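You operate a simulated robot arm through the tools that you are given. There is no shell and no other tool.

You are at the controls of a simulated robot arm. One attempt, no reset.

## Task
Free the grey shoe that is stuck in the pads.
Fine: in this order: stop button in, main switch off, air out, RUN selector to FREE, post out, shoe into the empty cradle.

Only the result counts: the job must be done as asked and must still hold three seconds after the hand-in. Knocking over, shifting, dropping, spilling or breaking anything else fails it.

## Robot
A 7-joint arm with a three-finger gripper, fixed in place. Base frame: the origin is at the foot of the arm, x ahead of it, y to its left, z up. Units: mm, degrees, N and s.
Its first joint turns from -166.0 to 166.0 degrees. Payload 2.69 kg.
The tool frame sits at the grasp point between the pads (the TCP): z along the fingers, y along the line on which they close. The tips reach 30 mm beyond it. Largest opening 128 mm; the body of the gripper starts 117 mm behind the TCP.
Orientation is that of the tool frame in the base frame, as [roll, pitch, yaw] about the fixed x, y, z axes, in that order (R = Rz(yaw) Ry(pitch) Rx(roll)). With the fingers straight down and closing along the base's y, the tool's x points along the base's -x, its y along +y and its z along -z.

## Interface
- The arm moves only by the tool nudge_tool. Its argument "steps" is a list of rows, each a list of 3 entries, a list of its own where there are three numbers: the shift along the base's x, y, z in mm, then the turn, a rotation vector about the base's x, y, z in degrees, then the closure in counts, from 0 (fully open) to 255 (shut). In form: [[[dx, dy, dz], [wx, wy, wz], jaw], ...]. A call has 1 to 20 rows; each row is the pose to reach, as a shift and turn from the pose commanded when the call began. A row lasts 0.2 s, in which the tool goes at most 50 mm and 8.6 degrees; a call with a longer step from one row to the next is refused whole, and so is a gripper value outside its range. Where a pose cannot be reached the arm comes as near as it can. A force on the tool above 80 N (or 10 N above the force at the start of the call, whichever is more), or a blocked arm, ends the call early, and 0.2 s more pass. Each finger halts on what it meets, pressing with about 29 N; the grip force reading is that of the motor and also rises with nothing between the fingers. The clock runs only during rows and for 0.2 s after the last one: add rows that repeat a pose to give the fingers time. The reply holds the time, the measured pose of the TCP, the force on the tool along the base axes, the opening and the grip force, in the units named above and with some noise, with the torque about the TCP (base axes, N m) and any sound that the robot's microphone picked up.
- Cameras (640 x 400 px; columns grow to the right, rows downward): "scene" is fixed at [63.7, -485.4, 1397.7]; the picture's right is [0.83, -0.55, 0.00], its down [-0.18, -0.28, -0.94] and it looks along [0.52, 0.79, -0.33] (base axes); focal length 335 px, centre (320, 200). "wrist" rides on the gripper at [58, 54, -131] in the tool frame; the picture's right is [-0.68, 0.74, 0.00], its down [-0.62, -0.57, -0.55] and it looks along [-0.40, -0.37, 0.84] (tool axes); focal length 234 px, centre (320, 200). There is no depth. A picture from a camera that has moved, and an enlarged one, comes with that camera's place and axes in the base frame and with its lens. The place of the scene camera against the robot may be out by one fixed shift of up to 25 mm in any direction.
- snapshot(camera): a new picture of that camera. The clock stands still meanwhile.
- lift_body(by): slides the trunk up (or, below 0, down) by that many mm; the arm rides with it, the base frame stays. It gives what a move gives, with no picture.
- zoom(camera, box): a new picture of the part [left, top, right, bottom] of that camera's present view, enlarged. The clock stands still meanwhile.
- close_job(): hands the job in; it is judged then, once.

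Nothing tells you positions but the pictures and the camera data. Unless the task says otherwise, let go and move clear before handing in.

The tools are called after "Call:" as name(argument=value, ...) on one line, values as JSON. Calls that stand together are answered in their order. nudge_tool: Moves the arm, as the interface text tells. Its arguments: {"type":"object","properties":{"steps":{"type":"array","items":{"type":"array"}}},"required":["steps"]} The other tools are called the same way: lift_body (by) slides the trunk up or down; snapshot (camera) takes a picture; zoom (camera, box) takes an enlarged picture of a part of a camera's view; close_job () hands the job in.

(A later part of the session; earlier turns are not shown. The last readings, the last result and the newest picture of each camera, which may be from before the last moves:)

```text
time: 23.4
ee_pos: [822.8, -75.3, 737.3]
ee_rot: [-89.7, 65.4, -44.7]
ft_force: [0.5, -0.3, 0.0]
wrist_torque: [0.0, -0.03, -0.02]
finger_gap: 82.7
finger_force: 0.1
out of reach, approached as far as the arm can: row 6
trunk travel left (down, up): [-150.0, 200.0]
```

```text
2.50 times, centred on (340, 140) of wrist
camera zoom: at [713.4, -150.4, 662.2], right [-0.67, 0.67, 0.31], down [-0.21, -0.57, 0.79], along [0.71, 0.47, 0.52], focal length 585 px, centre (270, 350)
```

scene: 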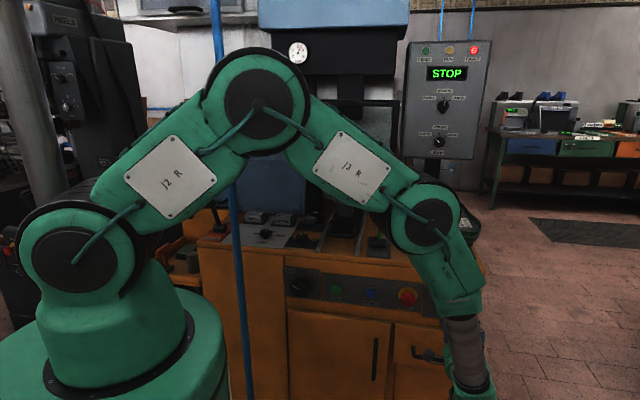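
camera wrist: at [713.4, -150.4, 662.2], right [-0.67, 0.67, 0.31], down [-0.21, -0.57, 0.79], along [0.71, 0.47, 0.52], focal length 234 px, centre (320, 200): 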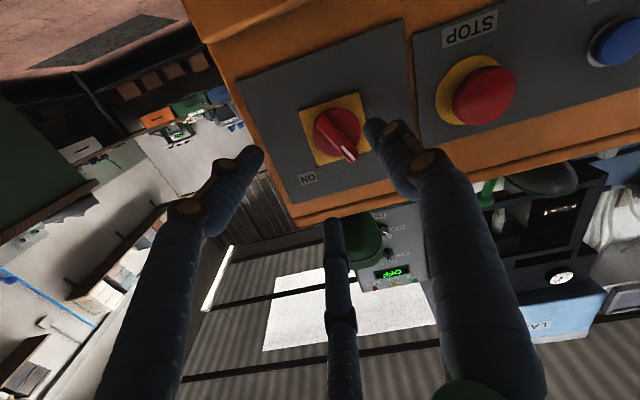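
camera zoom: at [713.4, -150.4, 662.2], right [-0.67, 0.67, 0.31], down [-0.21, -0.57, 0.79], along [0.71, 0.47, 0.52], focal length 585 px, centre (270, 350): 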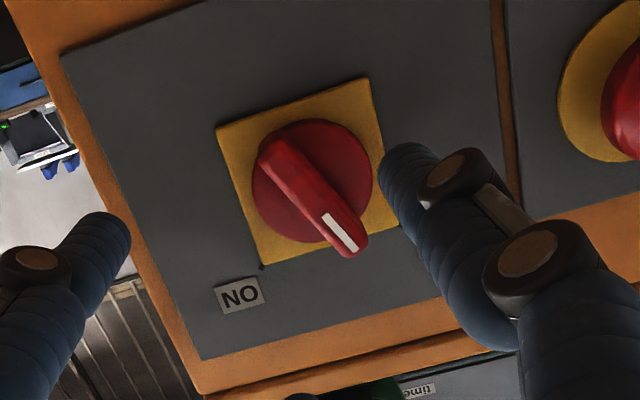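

The handle is about 22° short of the OFF mark. I rotate the wrist back to a comfortable angle, close the fingers and hover up-right of the bar's pointer end.

Call:
nudge_tool(steps=[[[0, 0, 8], [5.8, 5.8, 0], 160], [[0, 0, 16], [11.6, 11.6, 0], 255], [[0, 0, 24], [17.3, 17.3, 0], 255], [[0, 0, 31], [17.3, 17.3, 0], 255], [[0, 0, 31], [17.3, 17.3, 0], 255]])

Call:
snapshot(camera="wrist")

```text
time: 24.6
ee_pos: [822.3, -74.8, 769.7]
ee_rot: [-81.3, 89.5, -36.7]
ft_force: [-1.2, 0.3, -0.6]
wrist_torque: [0.01, -0.04, -0.04]
finger_gap: 2.0
finger_force: 29.0
trunk travel left (down, up): [-150.0, 200.0]
```

```text
taken
camera wrist: at [692.3, -129.1, 710.6], right [-0.52, 0.53, 0.67], down [0.0, -0.78, 0.62], along [0.85, 0.32, 0.41], focal length 234 px, centre (320, 200)
```

wrist: 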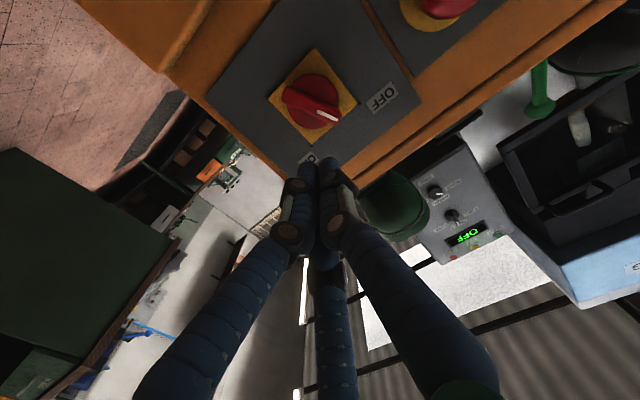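

I'm up-right of the handle with a few mm clearance. I advance to bar depth, then sweep left and slightly down to push the pointer to the OFF mark.

Call:
nudge_tool(steps=[[[14, 14, 0], [0, 0, 0], 255], [[28, 28, 0], [0, 0, 0], 255], [[38, 38, 0], [0, 0, 0], 255], [[45, 45, 0], [0, 0, 0], 255]])

Call:
snapshot(camera="wrist")

```text
time: 25.6
ee_pos: [866.8, -30.1, 769.4]
ee_rot: [-83.0, 89.4, -38.5]
ft_force: [0.6, 0.4, -0.1]
wrist_torque: [0.01, -0.05, 0.05]
finger_gap: 2.0
finger_force: 29.0
trunk travel left (down, up): [-150.0, 200.0]
```

```text
taken
camera wrist: at [737.2, -84.2, 710.7], right [-0.52, 0.53, 0.67], down [0.0, -0.78, 0.62], along [0.85, 0.32, 0.41], focal length 234 px, centre (320, 200)
```

wrist: 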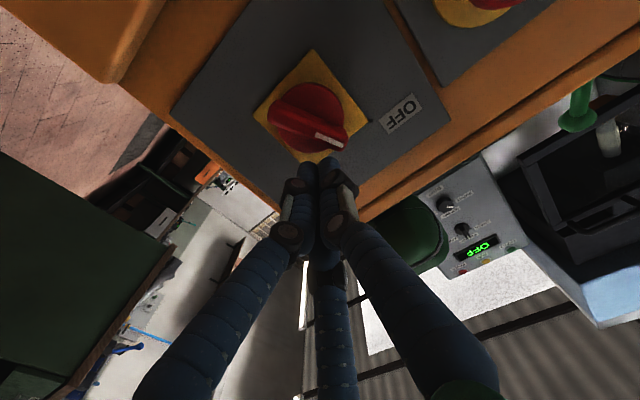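

Call:
nudge_tool(steps=[[[-2.5, 2.5, -1.2], [0, 0, 0], 255], [[-5, 5, -2.6], [0, 0, 0], 255], [[-7.5, 7.5, -4.2], [0, 0, 0], 255], [[-9.5, 9.5, -6], [0, 0, 0], 255], [[-11, 11, -7.5], [0, 0, 0], 255]])

Call:
zoom(camera="wrist", box=[230, 40, 440, 200])

```text
time: 26.8
ee_pos: [857.5, -21.7, 763.7]
ee_rot: [-71.6, 89.2, -27.2]
ft_force: [17.5, -13.3, 10.1]
wrist_torque: [0.17, -0.13, -0.53]
finger_gap: 2.1
finger_force: 28.8
trunk travel left (down, up): [-150.0, 200.0]
```

```text
2.50 times, centred on (335, 120) of wrist
camera zoom: at [729.0, -75.1, 704.4], right [-0.52, 0.53, 0.67], down [0.0, -0.78, 0.62], along [0.85, 0.32, 0.41], focal length 585 px, centre (282, 400)
```

zoom: 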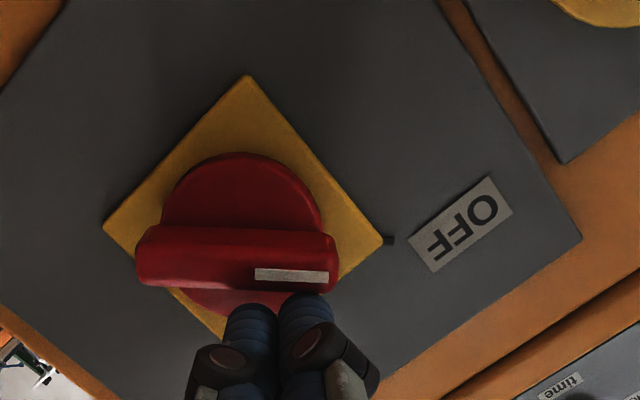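

The handle is now parallel to the diagonal ending at the OFF tick. I move off the bar and retreat, then check.

Call:
nudge_tool(steps=[[[4, -4, 3], [0, 0, 0], 255], [[7, -7, 5], [0, 0, 0], 255], [[-23, -37, 5], [0, 0, 0], 255], [[-53, -67, 5], [0, 0, 0], 255], [[-75, -89, 5], [0, 0, 0], 255], [[-75, -89, 5], [0, 0, 0], 255]])

Call:
zoom(camera="wrist", box=[230, 40, 440, 200])

Call:
snapshot(camera="scene")

```text
time: 28.2
ee_pos: [779.2, -107.6, 765.9]
ee_rot: [-80.6, 89.4, -36.1]
ft_force: [0.0, -0.7, 0.2]
wrist_torque: [-0.01, 0.0, 0.01]
finger_gap: 2.1
finger_force: 28.7
trunk travel left (down, up): [-150.0, 200.0]
```

```text
2.50 times, centred on (335, 120) of wrist
camera zoom: at [649.0, -161.6, 706.4], right [-0.52, 0.53, 0.67], down [0.0, -0.78, 0.62], along [0.85, 0.32, 0.41], focal length 585 px, centre (282, 400)
```

zoom: 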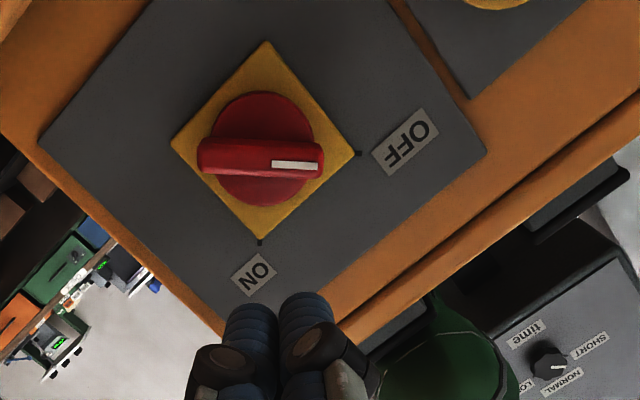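

```text
taken
```

scene: 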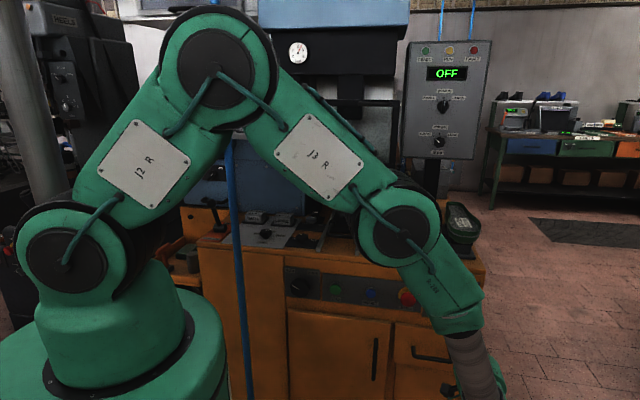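

STOP is in and the main switch is firmly at OFF. Before heading left to the AIR lever I need to locate the blue vertical pole, so I pull back and up and roll the tool so the wrist camera looks left.

Call:
nudge_tool(steps=[[[-32, 5, 33], [0, 0, 0], 255], [[-64, 10, 66], [0, 0, 0], 255], [[-96, 15, 99], [0, 0, 0], 255], [[-128, 20, 132], [5.5, 5.5, 0], 255], [[-160, 25, 165], [11, 11, 0], 255], [[-192, 30, 198], [16.5, 16.5, 0], 255], [[-220, 35, 230], [22, 22, 0], 255], [[-220, 35, 230], [27.5, 27.5, 0], 255], [[-220, 35, 230], [33, 33, 0], 255], [[-220, 35, 230], [38.5, 38.5, 0], 255], [[-220, 35, 230], [44, 44, 0], 255], [[-220, 35, 230], [49.5, 49.5, 0], 255], [[-220, 35, 230], [55, 55, 0], 255], [[-220, 35, 230], [60.5, 60.5, 0], 255], [[-220, 35, 230], [63.6, 63.6, 0], 255]])

Call:
snapshot(camera="wrist")

Call:
snapshot(camera="scene")

```text
time: 31.4
ee_pos: [560.5, -73.7, 996.6]
ee_rot: [90.4, 0.5, 135.0]
ft_force: [0.0, 0.1, 0.3]
wrist_torque: [-0.01, 0.02, -0.03]
finger_gap: 2.2
finger_force: 29.0
trunk travel left (down, up): [-150.0, 200.0]
```

```text
taken
camera wrist: at [427.1, -124.3, 1050.1], right [0.48, -0.47, 0.74], down [0.05, -0.83, -0.56], along [0.88, 0.3, -0.37], focal length 234 px, centre (320, 200)
```

wrist: 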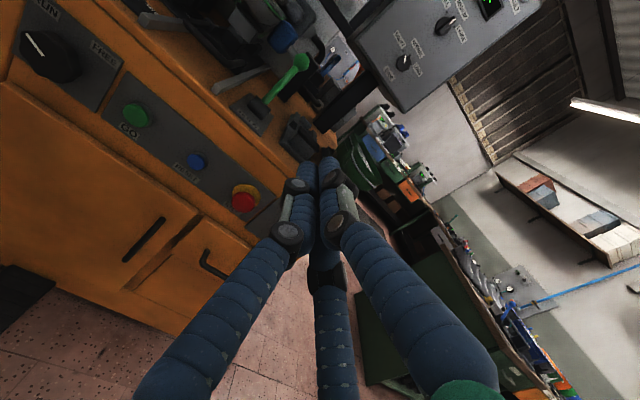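

```text
taken
```

scene: 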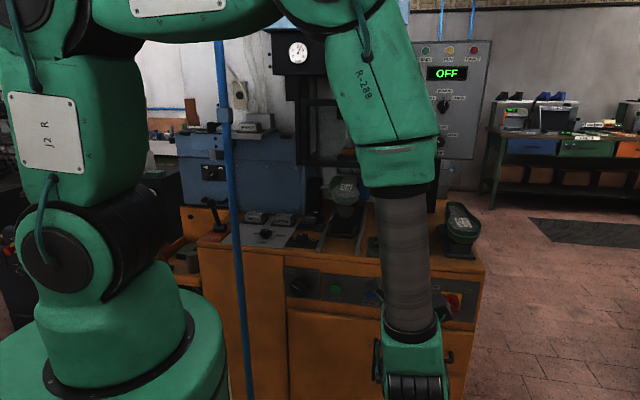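

The RUN selector is visible at upper left; the pole is not yet in view. I roll a further 90° so the camera looks down-left.

Call:
nudge_tool(steps=[[[0, 0, 0], [5.8, 5.8, 0], 255], [[0, 0, 0], [11.6, 11.6, 0], 255], [[0, 0, 0], [17.3, 17.3, 0], 255], [[0, 0, 0], [23.1, 23.1, 0], 255], [[0, 0, 0], [28.9, 28.9, 0], 255], [[0, 0, 0], [34.7, 34.7, 0], 255], [[0, 0, 0], [40.5, 40.5, 0], 255], [[0, 0, 0], [46.3, 46.3, 0], 255], [[0, 0, 0], [52, 52, 0], 255], [[0, 0, 0], [57.8, 57.8, 0], 255], [[0, 0, 0], [63.6, 63.6, 0], 255], [[0, 0, 0], [63.6, 63.6, 0], 255]])

Call:
snapshot(camera="wrist")

```text
time: 34.0
ee_pos: [560.1, -74.2, 995.3]
ee_rot: [98.0, -89.5, 127.5]
ft_force: [-0.3, 0.4, -0.5]
wrist_torque: [-0.01, 0.0, 0.01]
finger_gap: 2.4
finger_force: 28.6
trunk travel left (down, up): [-150.0, 200.0]
```

```text
taken
camera wrist: at [507.6, -204.2, 1054.9], right [0.53, -0.52, -0.67], down [-0.78, 0.0, -0.62], along [0.32, 0.85, -0.41], focal length 234 px, centre (320, 200)
```

wrist: 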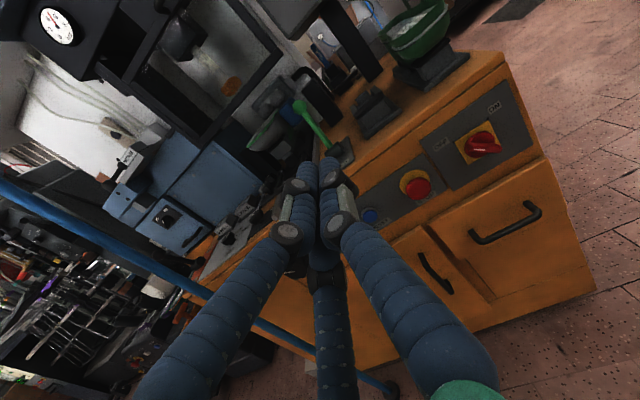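

The blue pole stands on the floor at about (361, 445), some 70 mm in front of the machine. The AIR lever lies beyond it to the left, so I'll plan around the pole; first a closer look at the left side from here.

Call:
zoom(camera="wrist", box=[120, 130, 300, 290])

Call:
zoom(camera="wrist", box=[230, 60, 430, 200])

```text
2.50 times, centred on (210, 210) of wrist
camera zoom: at [507.6, -204.2, 1054.9], right [0.53, -0.52, -0.67], down [-0.78, 0.0, -0.62], along [0.32, 0.85, -0.41], focal length 585 px, centre (595, 175)
```

zoom: 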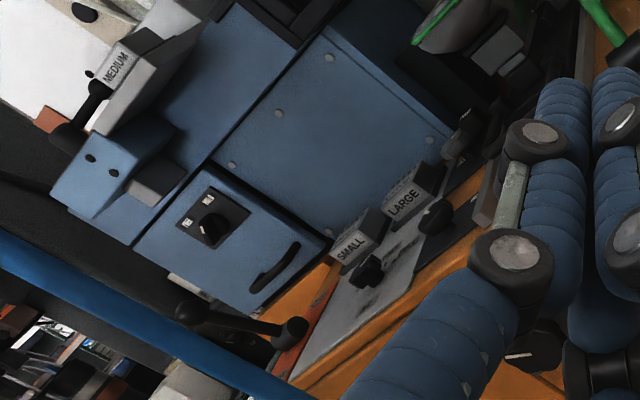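

```text
2.86 times, centred on (330, 130) of wrist
camera zoom: at [507.6, -204.2, 1054.9], right [0.53, -0.52, -0.67], down [-0.78, 0.0, -0.62], along [0.32, 0.85, -0.41], focal length 669 px, centre (291, 400)
```

zoom: 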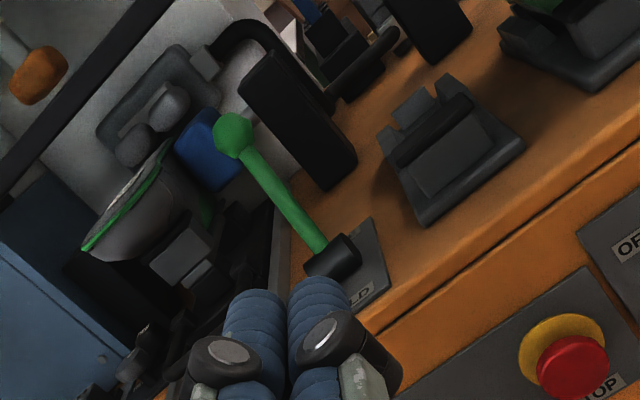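

From two views the AIR lever's ball is at about u −196, w 691, z 989 with its pivot at w 733, z 878, so it leans to AIR ON and must go about 84 mm inward. I tilt the tool to point down and retract, so I can swing past the pole at a small radius.

Call:
nudge_tool(steps=[[[-12, 7, 3], [-5.8, 5.8, 0], 255], [[-24, 14, 6], [-11.6, 11.6, 0], 255], [[-36, 21, 9], [-17.4, 17.4, 0], 255], [[-48, 28, 12], [-23.2, 23.2, 0], 255], [[-60, 35, 15], [-29, 29, 0], 255], [[-72, 42, 18], [-34.7, 34.7, 0], 255], [[-84, 49, 21], [-40.5, 40.5, 0], 255], [[-96, 56, 24], [-46.3, 46.3, 0], 255], [[-108, 63, 27], [-52.1, 52.1, 0], 255], [[-120, 70, 30], [-57.9, 57.9, 0], 255], [[-130, 74, 33], [-63.6, 63.6, 0], 255], [[-130, 74, 33], [-63.6, 63.6, 0], 255]])

Call:
snapshot(camera="scene")

Call:
snapshot(camera="wrist")

```text
time: 36.6
ee_pos: [432.4, -0.5, 1030.2]
ee_rot: [-179.6, 0.1, 45.7]
ft_force: [-0.2, 0.5, -0.3]
wrist_torque: [-0.04, 0.03, -0.03]
finger_gap: 2.0
finger_force: 29.2
trunk travel left (down, up): [-150.0, 200.0]
```

```text
taken
```

scene: 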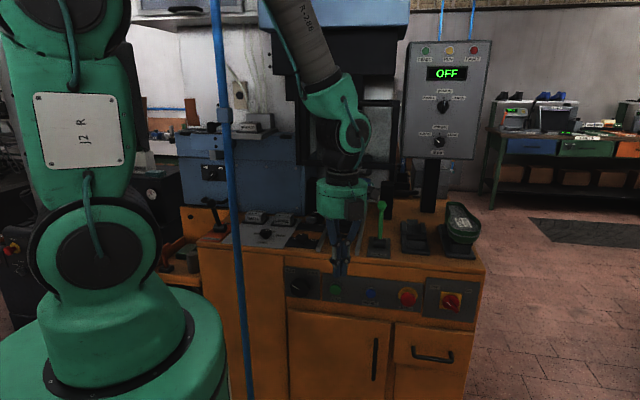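

```text
taken
camera wrist: at [512.9, 3.8, 1161.1], right [0.05, -1.0, 0.0], down [-0.83, -0.05, 0.55], along [-0.55, -0.03, -0.83], focal length 234 px, centre (320, 200)
```

wrist: 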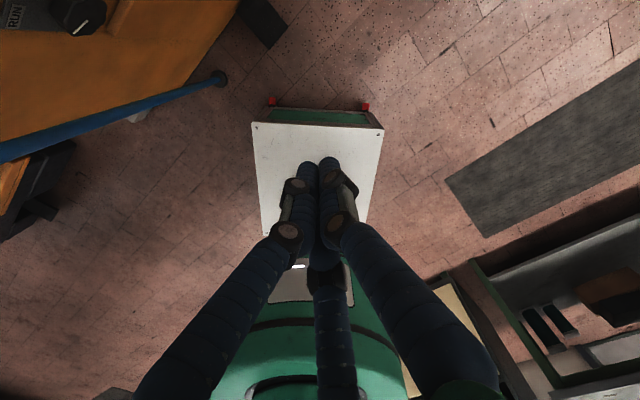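

The path inside the pole is clear at about 390 mm radius. I swing left around it with the tool down.

Call:
nudge_tool(steps=[[[-22, 42, 0], [0, 0, 0], 255], [[-42, 84, 0], [0, 0, 0], 255], [[-66, 124, 0], [0, 0, 0], 255], [[-92, 163, 0], [0, 0, 0], 255], [[-120, 200, 0], [0, 0, 0], 255], [[-148, 238, 0], [0, 0, 0], 255], [[-177, 273, 0], [0, 0, 0], 255], [[-207, 308, 0], [0, 0, 0], 255], [[-232, 345, 0], [0, 0, 0], 255], [[-247, 385, 0], [0, 0, 0], 255], [[-257, 420, 0], [0, 0, 0], 255], [[-257, 420, 0], [0, 0, 0], 255]])

Call:
snapshot(camera="scene")

Call:
snapshot(camera="wrist")

```text
time: 39.2
ee_pos: [195.3, 361.0, 964.6]
ee_rot: [-174.0, -0.8, 46.9]
ft_force: [-0.5, 0.5, -0.4]
wrist_torque: [-0.16, -0.02, -0.01]
finger_gap: 2.2
finger_force: 29.0
out of reach, approached as far as the arm can: row 6, 7, 8, 9, 10, 11, 12
trunk travel left (down, up): [-150.0, 200.0]
```

```text
taken
```

scene: 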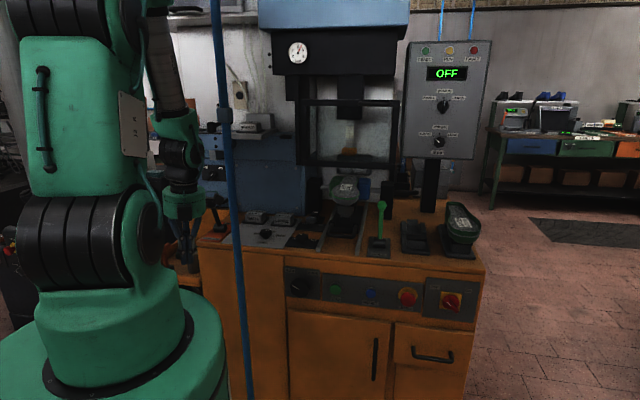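

```text
taken
camera wrist: at [284.0, 356.0, 1089.2], right [0.07, -0.99, -0.09], down [-0.79, -0.11, 0.6], along [-0.6, 0.03, -0.8], focal length 234 px, centre (320, 200)
```

wrist: 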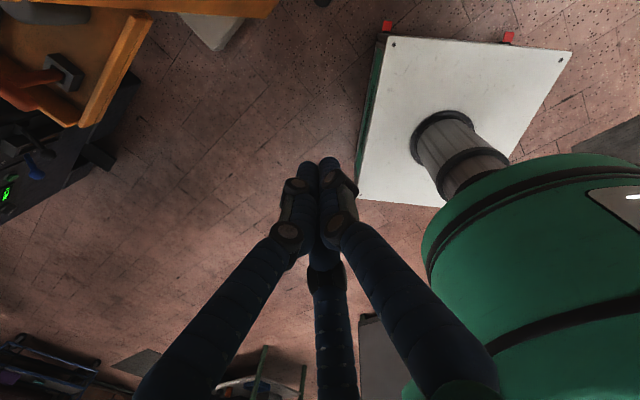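

A wrist joint limit stopped the swing part-way at this yaw. I unwind the tool by 90° about vertical, which gives plenty of joint range on this side.

Call:
nudge_tool(steps=[[[0, 0, 5], [0, 0, 8.2], 255], [[0, 0, 10], [0, 0, 16.4], 255], [[0, 0, 15], [0, 0, 24.6], 255], [[0, 0, 20], [0, 0, 32.8], 255], [[0, 0, 25], [0, 0, 41], 255], [[0, 0, 30], [0, 0, 49.2], 255], [[0, 0, 35], [0, 0, 57.4], 255], [[0, 0, 40], [0, 0, 65.6], 255], [[0, 0, 45], [0, 0, 73.8], 255], [[0, 0, 50], [0, 0, 82], 255], [[0, 0, 55], [0, 0, 89], 255], [[0, 0, 55], [0, 0, 89], 255]])

Call:
snapshot(camera="wrist")

```text
time: 41.8
ee_pos: [195.9, 361.3, 1019.6]
ee_rot: [-173.9, -0.7, 136.0]
ft_force: [0.3, -0.3, -0.3]
wrist_torque: [0.03, -0.01, 0.0]
finger_gap: 2.2
finger_force: 29.1
trunk travel left (down, up): [-150.0, 200.0]
```

```text
taken
camera wrist: at [203.0, 449.3, 1145.5], right [0.99, 0.06, -0.09], down [0.1, -0.8, 0.6], along [-0.04, -0.6, -0.8], focal length 234 px, centre (320, 200)
```

wrist: 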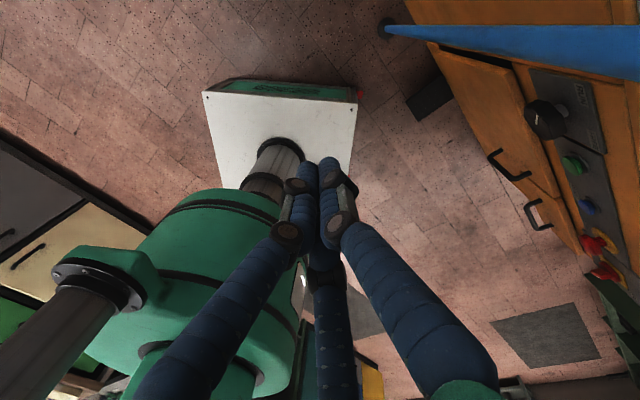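

The wrist is unwound. I now slide left to line up with the AIR lever, tilting the tool 45° toward the machine while moving up in front of it.

Call:
nudge_tool(steps=[[[-28, 28, -5], [5.16, -5.16, 0], 255], [[-56, 56, -10], [10.3, -10.3, 0], 255], [[-32, 80, -15], [15.5, -15.5, 0], 255], [[-9, 103, -20], [20.6, -20.6, 0], 255], [[15, 127, -25], [25.8, -25.8, 0], 255], [[38, 150, -30], [31, -31, 0], 255], [[61, 173, -34], [36.1, -36.1, 0], 255], [[61, 173, -34], [36.1, -36.1, 0], 255]])

Call:
snapshot(camera="wrist")

Call:
snapshot(camera="scene")

```text
time: 43.6
ee_pos: [263.1, 526.9, 1018.9]
ee_rot: [139.1, 0.1, 136.7]
ft_force: [-0.4, -0.2, -0.4]
wrist_torque: [0.01, -0.03, 0.06]
finger_gap: 2.1
finger_force: 28.7
out of reach, approached as far as the arm can: row 7, 8
trunk travel left (down, up): [-150.0, 200.0]
```

```text
taken
camera wrist: at [190.0, 533.7, 1152.9], right [0.87, -0.06, 0.48], down [-0.09, -0.99, 0.04], along [0.48, -0.08, -0.87], focal length 234 px, centre (320, 200)
```

wrist: 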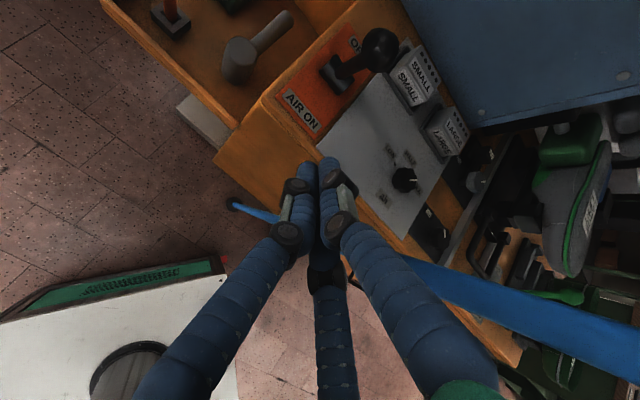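

```text
taken
```

scene: 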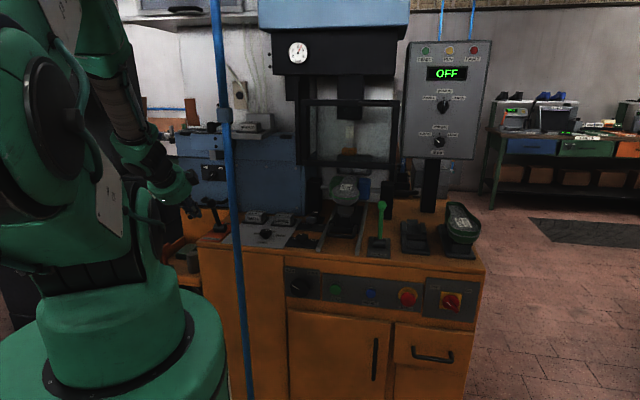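

I can now see the AIR lever plate directly: AIR ON label at the front, OFF at the rear, lever leaning to the front. I zoom in to refine its position.

Call:
zoom(camera="wrist", box=[260, 10, 450, 150])

Call:
zoom(camera="scene", box=[100, 130, 260, 260])

```text
2.86 times, centred on (355, 80) of wrist
camera zoom: at [190.0, 533.7, 1152.9], right [0.87, -0.06, 0.48], down [-0.09, -0.99, 0.04], along [0.48, -0.08, -0.87], focal length 669 px, centre (220, 543)
```

zoom: 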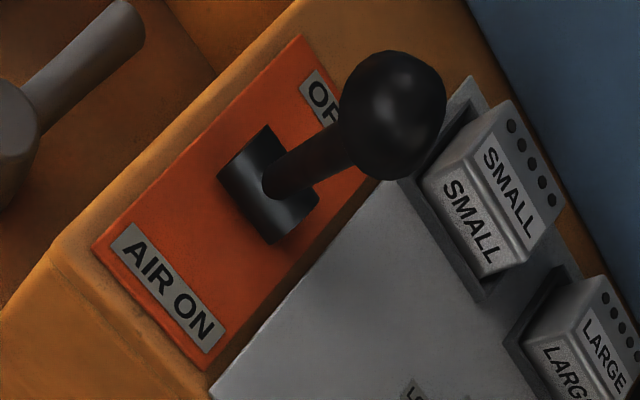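

```text
3.08 times, centred on (180, 195) of scene
camera zoom: at [63.7, -485.4, 1397.7], right [0.83, -0.55, 0.0], down [-0.18, -0.28, -0.94], along [0.52, 0.79, -0.33], focal length 1030 px, centre (751, 215)
```

zoom: 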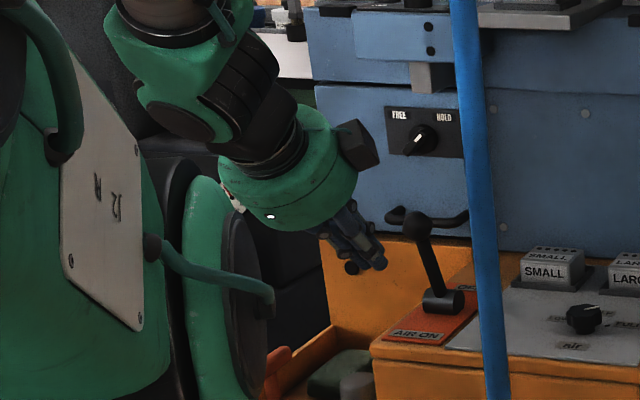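

The refined AIR lever is: pivot at u −210, w 742, z 881; ball at u −210, w 702, z 992. I shift left, down and forward to stand just in front of it.

Call:
nudge_tool(steps=[[[-8, 25, -8], [0, 0, 0], 255], [[5, 39, -18], [0, 0, 0], 255], [[18, 52, -28], [0, 0, 0], 255], [[18, 52, -28], [0, 0, 0], 255]])

Call:
snapshot(camera="wrist")

```text
time: 44.6
ee_pos: [283.3, 579.5, 1000.9]
ee_rot: [139.9, 0.1, 137.0]
ft_force: [-0.2, 0.2, 0.4]
wrist_torque: [-0.02, 0.04, 0.02]
finger_gap: 2.1
finger_force: 29.1
out of reach, approached as far as the arm can: row 1, 2, 3, 4
trunk travel left (down, up): [-150.0, 200.0]
```

```text
taken
camera wrist: at [211.6, 588.5, 1134.4], right [0.88, -0.05, 0.48], down [-0.09, -0.99, 0.06], along [0.47, -0.09, -0.88], focal length 234 px, centre (320, 200)
```

wrist: 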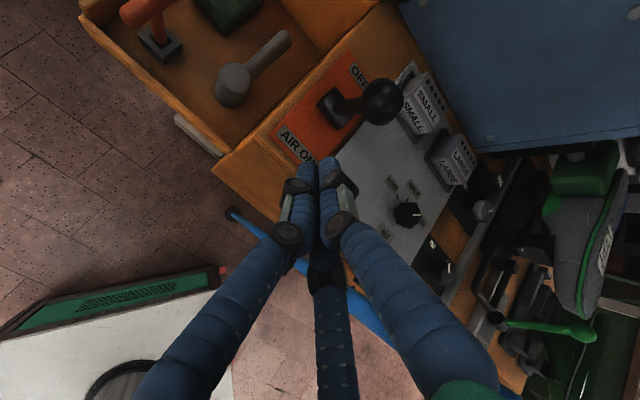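

I'm lined up with the lever at u ≈ −210; the tip height of about 978 meets the lower half of the ball. I move forward carefully.

Call:
nudge_tool(steps=[[[10, 10, -2], [0, 0, 0], 255], [[20, 20, -4], [0, 0, 0], 255], [[28, 28, -6], [0, 0, 0], 255]])

Call:
snapshot(camera="wrist")

Call:
zoom(camera="scene", box=[100, 130, 260, 260])

```text
time: 45.4
ee_pos: [311.7, 608.7, 995.9]
ee_rot: [139.1, 0.1, 136.8]
ft_force: [0.5, -0.4, -0.5]
wrist_torque: [-0.01, -0.02, -0.03]
finger_gap: 2.0
finger_force: 29.1
trunk travel left (down, up): [-150.0, 200.0]
```

```text
taken
camera wrist: at [239.1, 615.5, 1130.0], right [0.87, -0.06, 0.48], down [-0.09, -0.99, 0.05], along [0.48, -0.08, -0.87], focal length 234 px, centre (320, 200)
```

wrist: 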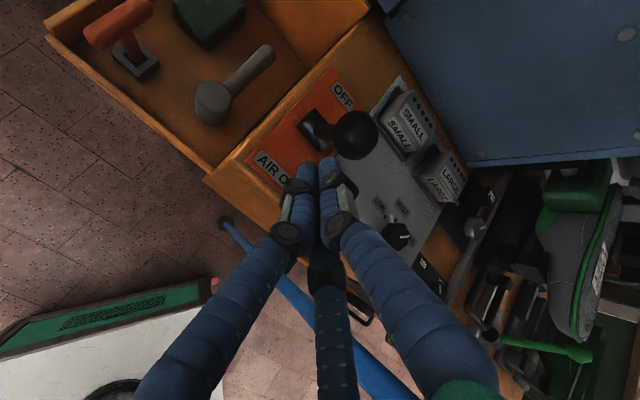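

```text
3.08 times, centred on (180, 195) of scene
camera zoom: at [63.7, -485.4, 1397.7], right [0.83, -0.55, 0.0], down [-0.18, -0.28, -0.94], along [0.52, 0.79, -0.33], focal length 1030 px, centre (751, 215)
```

zoom: 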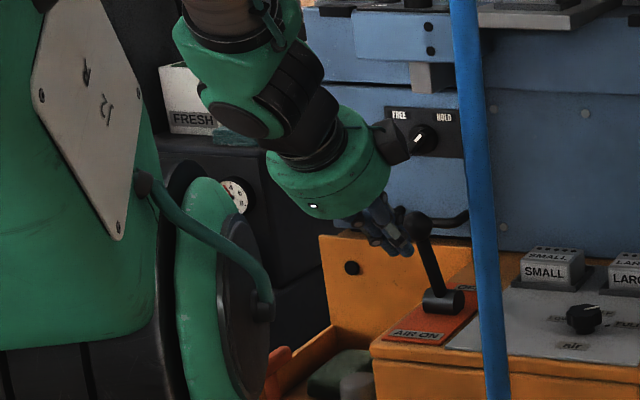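

The tips are right in front of the ball and aligned. I push it inward.

Call:
nudge_tool(steps=[[[6, 6, 0], [0, 0, 0], 255], [[12, 12, 0], [0, 0, 0], 255], [[18, 18, 0], [0, 0, 0], 255], [[24, 24, 0], [0, 0, 0], 255], [[30, 30, 0], [0, 0, 0], 255], [[36, 36, 0], [0, 0, 0], 255], [[42, 42, 0], [0, 0, 0], 255]])

Call:
snapshot(camera="wrist")

Call:
zoom(camera="scene", box=[140, 20, 320, 260])

```text
time: 47.0
ee_pos: [353.7, 649.4, 995.0]
ee_rot: [139.0, 0.1, 136.8]
ft_force: [-1.7, -1.1, -2.3]
wrist_torque: [-0.1, 0.1, 0.02]
finger_gap: 2.2
finger_force: 28.6
trunk travel left (down, up): [-150.0, 200.0]
```

```text
taken
camera wrist: at [280.8, 657.1, 1128.9], right [0.87, -0.06, 0.48], down [-0.09, -0.99, 0.05], along [0.48, -0.08, -0.87], focal length 234 px, centre (320, 200)
```

wrist: 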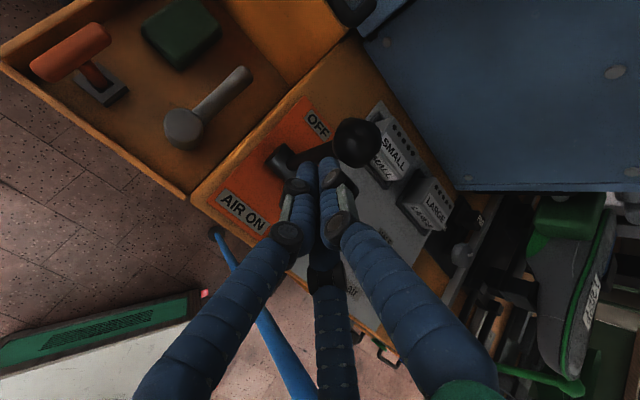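

```text
1.67 times, centred on (230, 140) of scene
camera zoom: at [63.7, -485.4, 1397.7], right [0.83, -0.55, 0.0], down [-0.18, -0.28, -0.94], along [0.52, 0.79, -0.33], focal length 558 px, centre (470, 300)
```

zoom: 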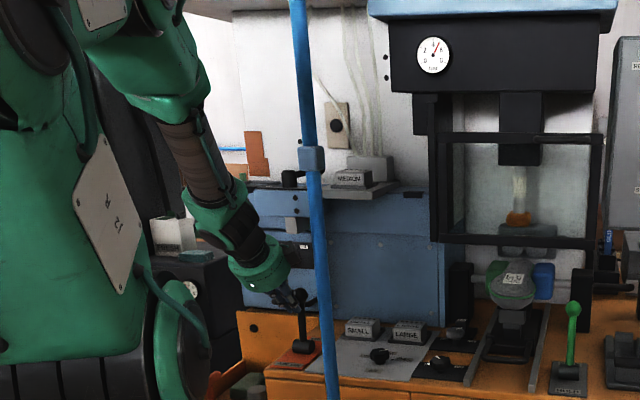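

The lever is moving inward with little force. I continue toward its OFF end.

Call:
nudge_tool(steps=[[[5, 5, 0], [0, 0, 0], 255], [[10, 10, 0], [0, 0, 0], 255], [[15, 15, 0], [0, 0, 0], 255], [[20, 20, 0], [0, 0, 0], 255], [[24, 24, 0], [0, 0, 0], 255]])

Call:
snapshot(camera="wrist")

Call:
zoom(camera="scene", box=[140, 20, 320, 260])

```text
time: 48.2
ee_pos: [375.7, 670.2, 991.7]
ee_rot: [139.2, 0.2, 136.8]
ft_force: [-18.9, -14.9, -0.9]
wrist_torque: [-0.21, 0.12, 0.08]
finger_gap: 2.2
finger_force: 28.5
trunk travel left (down, up): [-150.0, 200.0]
```

```text
taken
camera wrist: at [303.4, 678.7, 1126.3], right [0.87, -0.06, 0.48], down [-0.09, -0.99, 0.05], along [0.48, -0.09, -0.87], focal length 234 px, centre (320, 200)
```

wrist: 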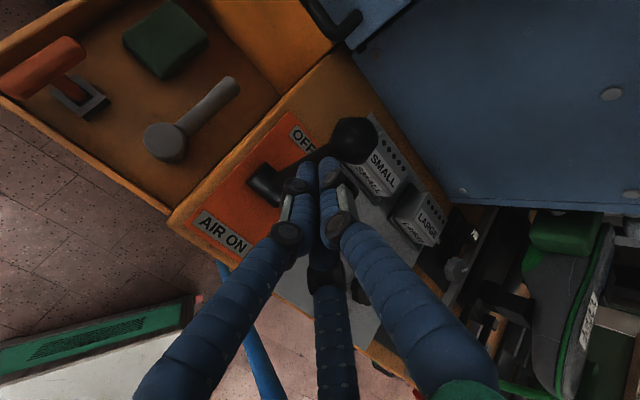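

```text
1.67 times, centred on (230, 140) of scene
camera zoom: at [63.7, -485.4, 1397.7], right [0.83, -0.55, 0.0], down [-0.18, -0.28, -0.94], along [0.52, 0.79, -0.33], focal length 558 px, centre (470, 300)
```

zoom: 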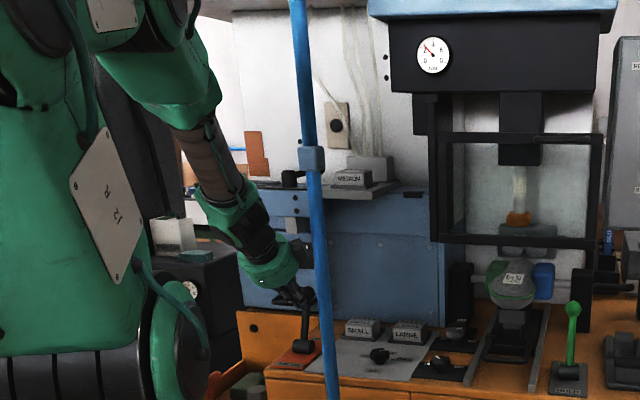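

The gauge needle is dropping and the lever feels its end stop at about 24 N. I hold for a moment and read the gauge.

Call:
nudge_tool(steps=[[[2, 2, 0], [0, 0, 0], 255], [[2, 2, 0], [0, 0, 0], 255], [[0, 0, 0], [0, 0, 0], 255]])

Call:
zoom(camera="scene", box=[260, 20, 340, 80])

Call:
zoom(camera="wrist", box=[240, 80, 420, 220])

```text
time: 49.0
ee_pos: [377.0, 671.1, 993.5]
ee_rot: [139.2, 0.2, 136.8]
ft_force: [-25.8, -24.2, -14.2]
wrist_torque: [-0.59, 0.57, 0.05]
finger_gap: 1.9
finger_force: 28.9
trunk travel left (down, up): [-150.0, 200.0]
```

```text
6.67 times, centred on (300, 50) of scene
camera zoom: at [63.7, -485.4, 1397.7], right [0.83, -0.55, 0.0], down [-0.18, -0.28, -0.94], along [0.52, 0.79, -0.33], focal length 2232 px, centre (453, 1200)
```

zoom: 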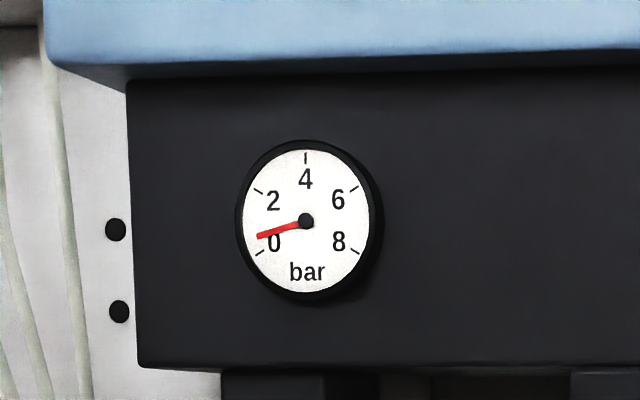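

```text
2.86 times, centred on (330, 150) of wrist
camera zoom: at [303.7, 679.2, 1126.2], right [0.87, -0.06, 0.48], down [-0.09, -0.99, 0.05], along [0.48, -0.09, -0.87], focal length 669 px, centre (291, 343)
```

zoom: 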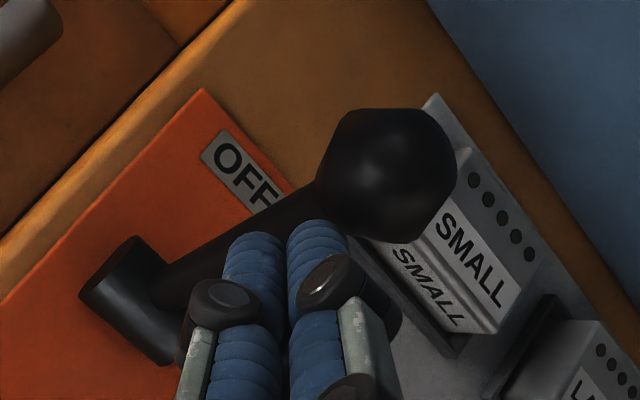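

The gauge is falling to zero and the lever rests at OFF. I retreat along the same path and bring the tool upright again behind the pole.

Call:
nudge_tool(steps=[[[-30, -30, 0], [0, 0, 0], 255], [[-62, -62, 2], [0, 0, 0], 255], [[-94, -92, 7], [0, 0, 0], 255], [[-105, -120, 15], [0, 0, 0], 255], [[-114, -144, 25], [0, 0, 0], 255], [[-138, -168, 27], [-4.9, 4.9, 0], 255], [[-162, -192, 28], [-9.8, 9.8, 0], 255], [[-186, -216, 28], [-14.7, 14.7, 0], 255], [[-210, -240, 28], [-19.6, 19.6, 0], 255], [[-209, -275, 28], [-24.5, 24.5, 0], 255], [[-195, -305, 28], [-29, 29, 0], 255], [[-195, -305, 28], [-29, 29, 0], 255]])

Call:
snapshot(camera="scene")

Call:
zoom(camera="scene", box=[260, 20, 340, 80])

Call:
zoom(camera="scene", box=[190, 160, 410, 260])

```text
time: 51.6
ee_pos: [186.7, 370.3, 1021.9]
ee_rot: [-179.8, -1.1, 136.5]
ft_force: [0.1, -0.5, -0.1]
wrist_torque: [-0.02, 0.01, -0.03]
finger_gap: 2.0
finger_force: 29.1
trunk travel left (down, up): [-150.0, 200.0]
```

```text
taken
```

scene: 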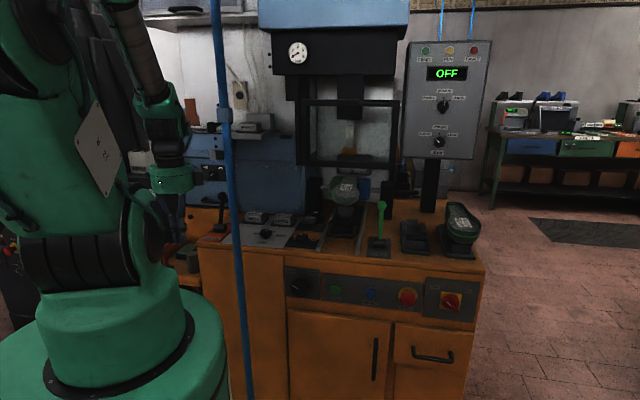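

```text
6.67 times, centred on (300, 50) of scene
camera zoom: at [63.7, -485.4, 1397.7], right [0.83, -0.55, 0.0], down [-0.18, -0.28, -0.94], along [0.52, 0.79, -0.33], focal length 2232 px, centre (453, 1200)
```

zoom: 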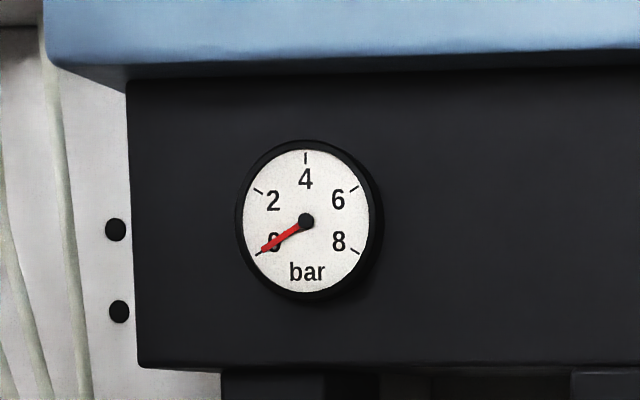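

```text
2.91 times, centred on (300, 210) of scene
camera zoom: at [63.7, -485.4, 1397.7], right [0.83, -0.55, 0.0], down [-0.18, -0.28, -0.94], along [0.52, 0.79, -0.33], focal length 974 px, centre (378, 171)
```

zoom: 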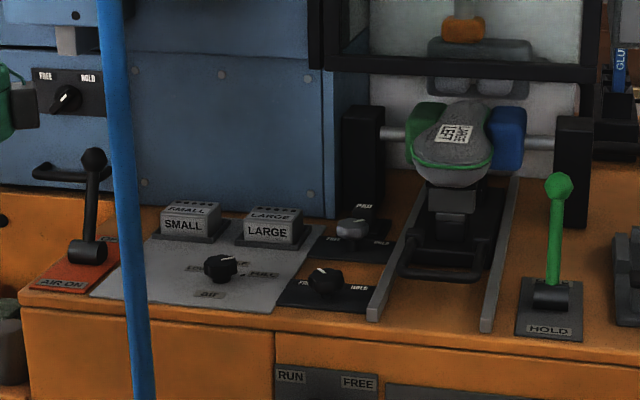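

Air is out (gauge at 0 bar) and the lever is at OFF. Now I swing back around the pole to the right to set up for the RUN selector.

Call:
nudge_tool(steps=[[[13, -25, 0], [0, 0, 0], 255], [[38, -62, 0], [0, 0, 0], 255], [[68, -97, 0], [0, 0, 0], 255], [[97, -132, 0], [0, 0, 0], 255], [[125, -170, 0], [0, 0, 0], 255], [[153, -207, 0], [0, 0, 0], 255], [[179, -246, 0], [0, 0, 0], 255], [[203, -286, 0], [0, 0, 0], 255], [[223, -328, 0], [0, 0, 0], 255], [[255, -345, 0], [0, 0, 0], 255], [[300, -335, 0], [0, 0, 0], 255], [[345, -315, 0], [0, 0, 0], 255], [[380, -299, 0], [0, 0, 0], 255], [[380, -299, 0], [0, 0, 0], 255]])

Call:
snapshot(camera="wrist")

Call:
snapshot(camera="scene")

```text
time: 54.6
ee_pos: [562.1, 71.2, 1023.0]
ee_rot: [-179.8, -1.1, 136.4]
ft_force: [-0.5, -0.2, -0.2]
wrist_torque: [-0.01, 0.02, -0.05]
finger_gap: 2.0
finger_force: 29.1
trunk travel left (down, up): [-150.0, 200.0]
```

```text
taken
camera wrist: at [559.8, 149.6, 1155.1], right [1.0, 0.07, -0.02], down [0.06, -0.84, 0.54], along [0.02, -0.54, -0.84], focal length 234 px, centre (320, 200)
```

wrist: 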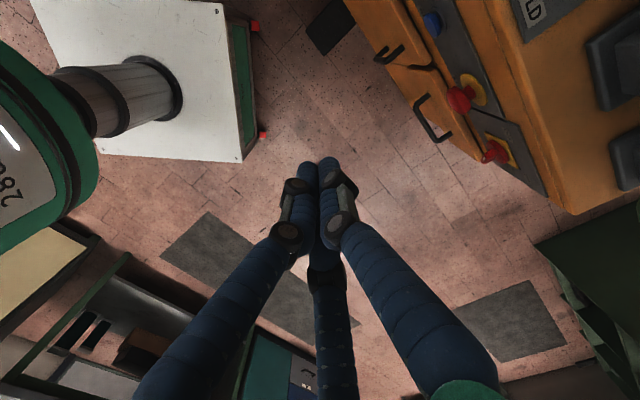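

```text
taken
```

scene: 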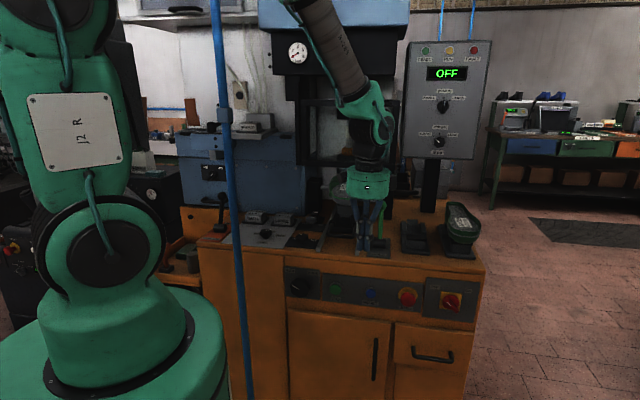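

Now I tilt the tool back to horizontal and lower it toward panel height.

Call:
nudge_tool(steps=[[[0, 0, -10], [5.79, -5.79, 0], 255], [[0, 0, -20], [11.57, -11.57, 0], 255], [[0, 0, -30], [17.36, -17.36, 0], 255], [[0, 0, -40], [23.14, -23.14, 0], 255], [[0, 0, -50], [28.93, -28.93, 0], 255], [[0, 0, -60], [34.7, -34.7, 0], 255], [[0, 0, -75], [40.5, -40.5, 0], 255], [[0, 0, -90], [46.3, -46.3, 0], 255], [[0, 0, -105], [52.1, -52.1, 0], 255], [[0, 0, -120], [57.9, -57.9, 0], 255], [[0, 0, -135], [63.6, -63.6, 0], 255], [[0, 0, -135], [63.6, -63.6, 0], 255]])

Call:
snapshot(camera="scene")

Call:
snapshot(camera="wrist")

```text
time: 57.2
ee_pos: [563.7, 69.1, 886.7]
ee_rot: [90.2, 1.4, 136.1]
ft_force: [0.2, -0.3, 0.3]
wrist_torque: [0.02, -0.04, 0.02]
finger_gap: 2.1
finger_force: 29.4
trunk travel left (down, up): [-150.0, 200.0]
```

```text
taken
```

scene: 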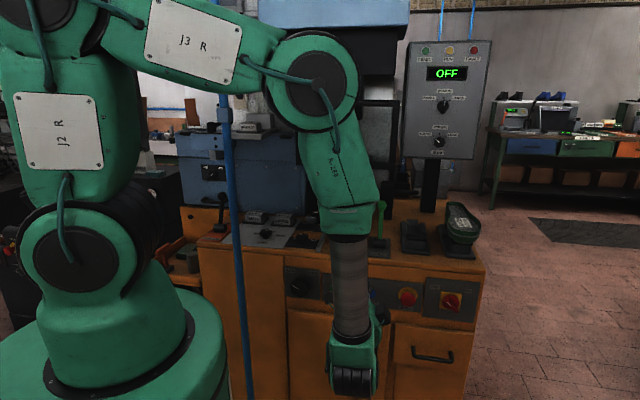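

```text
taken
camera wrist: at [430.9, 15.8, 940.2], right [0.48, -0.46, 0.75], down [0.07, -0.83, -0.55], along [0.88, 0.31, -0.36], focal length 234 px, centre (320, 200)
```

wrist: 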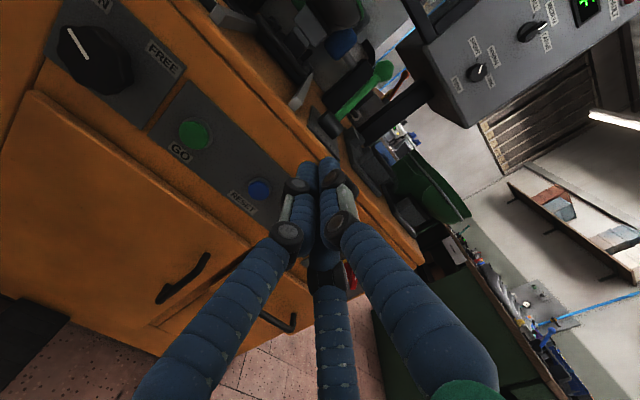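

The selector is at upper left of the view. I roll the tool and move left along the panel to face the RUN selector, staying well in front of it and right of the pole.

Call:
nudge_tool(steps=[[[-14.8, 15.3, -15.9], [-5.3, -5.3, -0.14], 255], [[-29.5, 30.5, -31.8], [-10.6, -10.6, -0.28], 255], [[-44, 46, -47.6], [-15.9, -15.9, -0.4], 255], [[-59, 61, -63.5], [-21.2, -21.2, -0.55], 255], [[-74, 76, -79.4], [-26.5, -26.5, -0.7], 255], [[-88, 91.5, -95], [-31.8, -31.8, -0.8], 255], [[-103, 107, -111], [-37.1, -37.1, -1], 255], [[-118, 122, -127], [-42.4, -42.4, -1.1], 255], [[-118, 122, -127], [-42.4, -42.4, -1.1], 255]])

Call:
snapshot(camera="wrist")

Call:
snapshot(camera="scene")

```text
time: 59.2
ee_pos: [444.4, 192.3, 762.3]
ee_rot: [91.1, 61.5, 135.4]
ft_force: [0.4, -0.6, -0.5]
wrist_torque: [0.02, -0.02, 0.0]
finger_gap: 2.5
finger_force: 28.9
trunk travel left (down, up): [-150.0, 200.0]
```

```text
taken
camera wrist: at [299.1, 153.5, 738.4], right [-0.22, 0.24, 0.95], down [0.16, -0.95, 0.28], along [0.96, 0.22, 0.17], focal length 234 px, centre (320, 200)
```

wrist: 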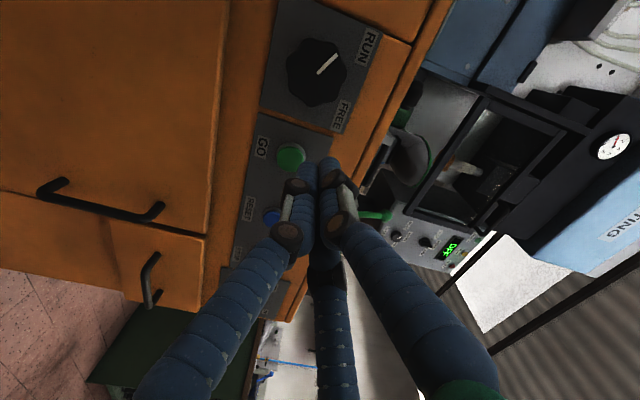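

```text
taken
```

scene: 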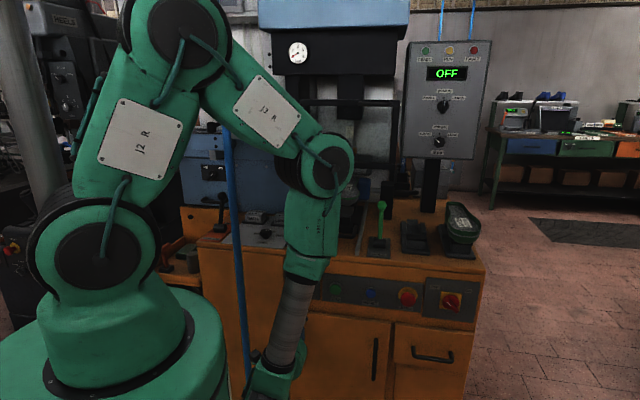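

The selector is nicely in view with its pointer at RUN. I zoom in for its shape, centre and end angle.

Call:
zoom(camera="wrist", box=[240, 0, 420, 150])

```text
2.67 times, centred on (330, 75) of wrist
camera zoom: at [299.1, 153.5, 738.4], right [-0.22, 0.24, 0.95], down [0.16, -0.95, 0.28], along [0.96, 0.22, 0.17], focal length 624 px, centre (293, 533)
```

zoom: 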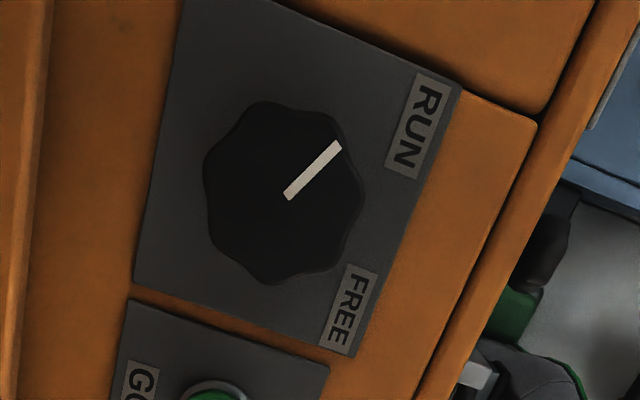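

The selector knob is about 70 mm across, centred near u 128.6, z 742, front face near w 617. I open the jaw wide, align the axis with it and close to about 55 mm.

Call:
nudge_tool(steps=[[[-17, 18, -10], [0.35, -0.35, 0.6], 36], [[-35, 35, -20], [0.35, -0.35, 0.6], 36], [[-7, 63, -20], [0.35, -0.35, 0.6], 36], [[21.5, 91.7, -20], [0.35, -0.35, 0.6], 36], [[21.5, 91.7, -20], [0.35, -0.35, 0.6], 36]])

Call:
snapshot(camera="wrist")

Call:
snapshot(camera="scene")

```text
time: 60.4
ee_pos: [467.2, 281.4, 737.8]
ee_rot: [89.9, 61.4, 135.2]
ft_force: [0.1, 0.0, -1.2]
wrist_torque: [-0.01, -0.01, 0.0]
finger_gap: 109.7
finger_force: 0.1
trunk travel left (down, up): [-150.0, 200.0]
```

```text
taken
camera wrist: at [321.8, 242.0, 713.1], right [-0.23, 0.23, 0.95], down [0.17, -0.95, 0.27], along [0.96, 0.22, 0.18], focal length 234 px, centre (320, 200)
```

wrist: 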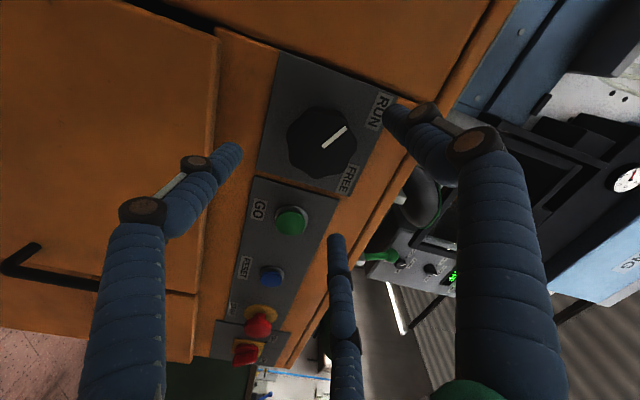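

```text
taken
```

scene: 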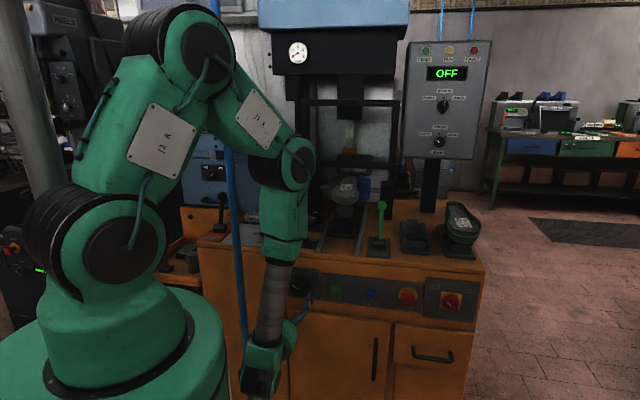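

Call:
zoom(camera="wrist", box=[230, 60, 420, 220])

```text
2.50 times, centred on (325, 140) of wrist
camera zoom: at [321.8, 242.0, 713.1], right [-0.23, 0.23, 0.95], down [0.17, -0.95, 0.27], along [0.96, 0.22, 0.18], focal length 585 px, centre (308, 350)
```

zoom: 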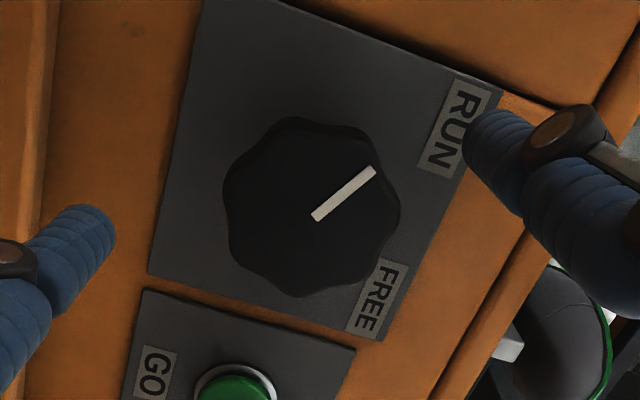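

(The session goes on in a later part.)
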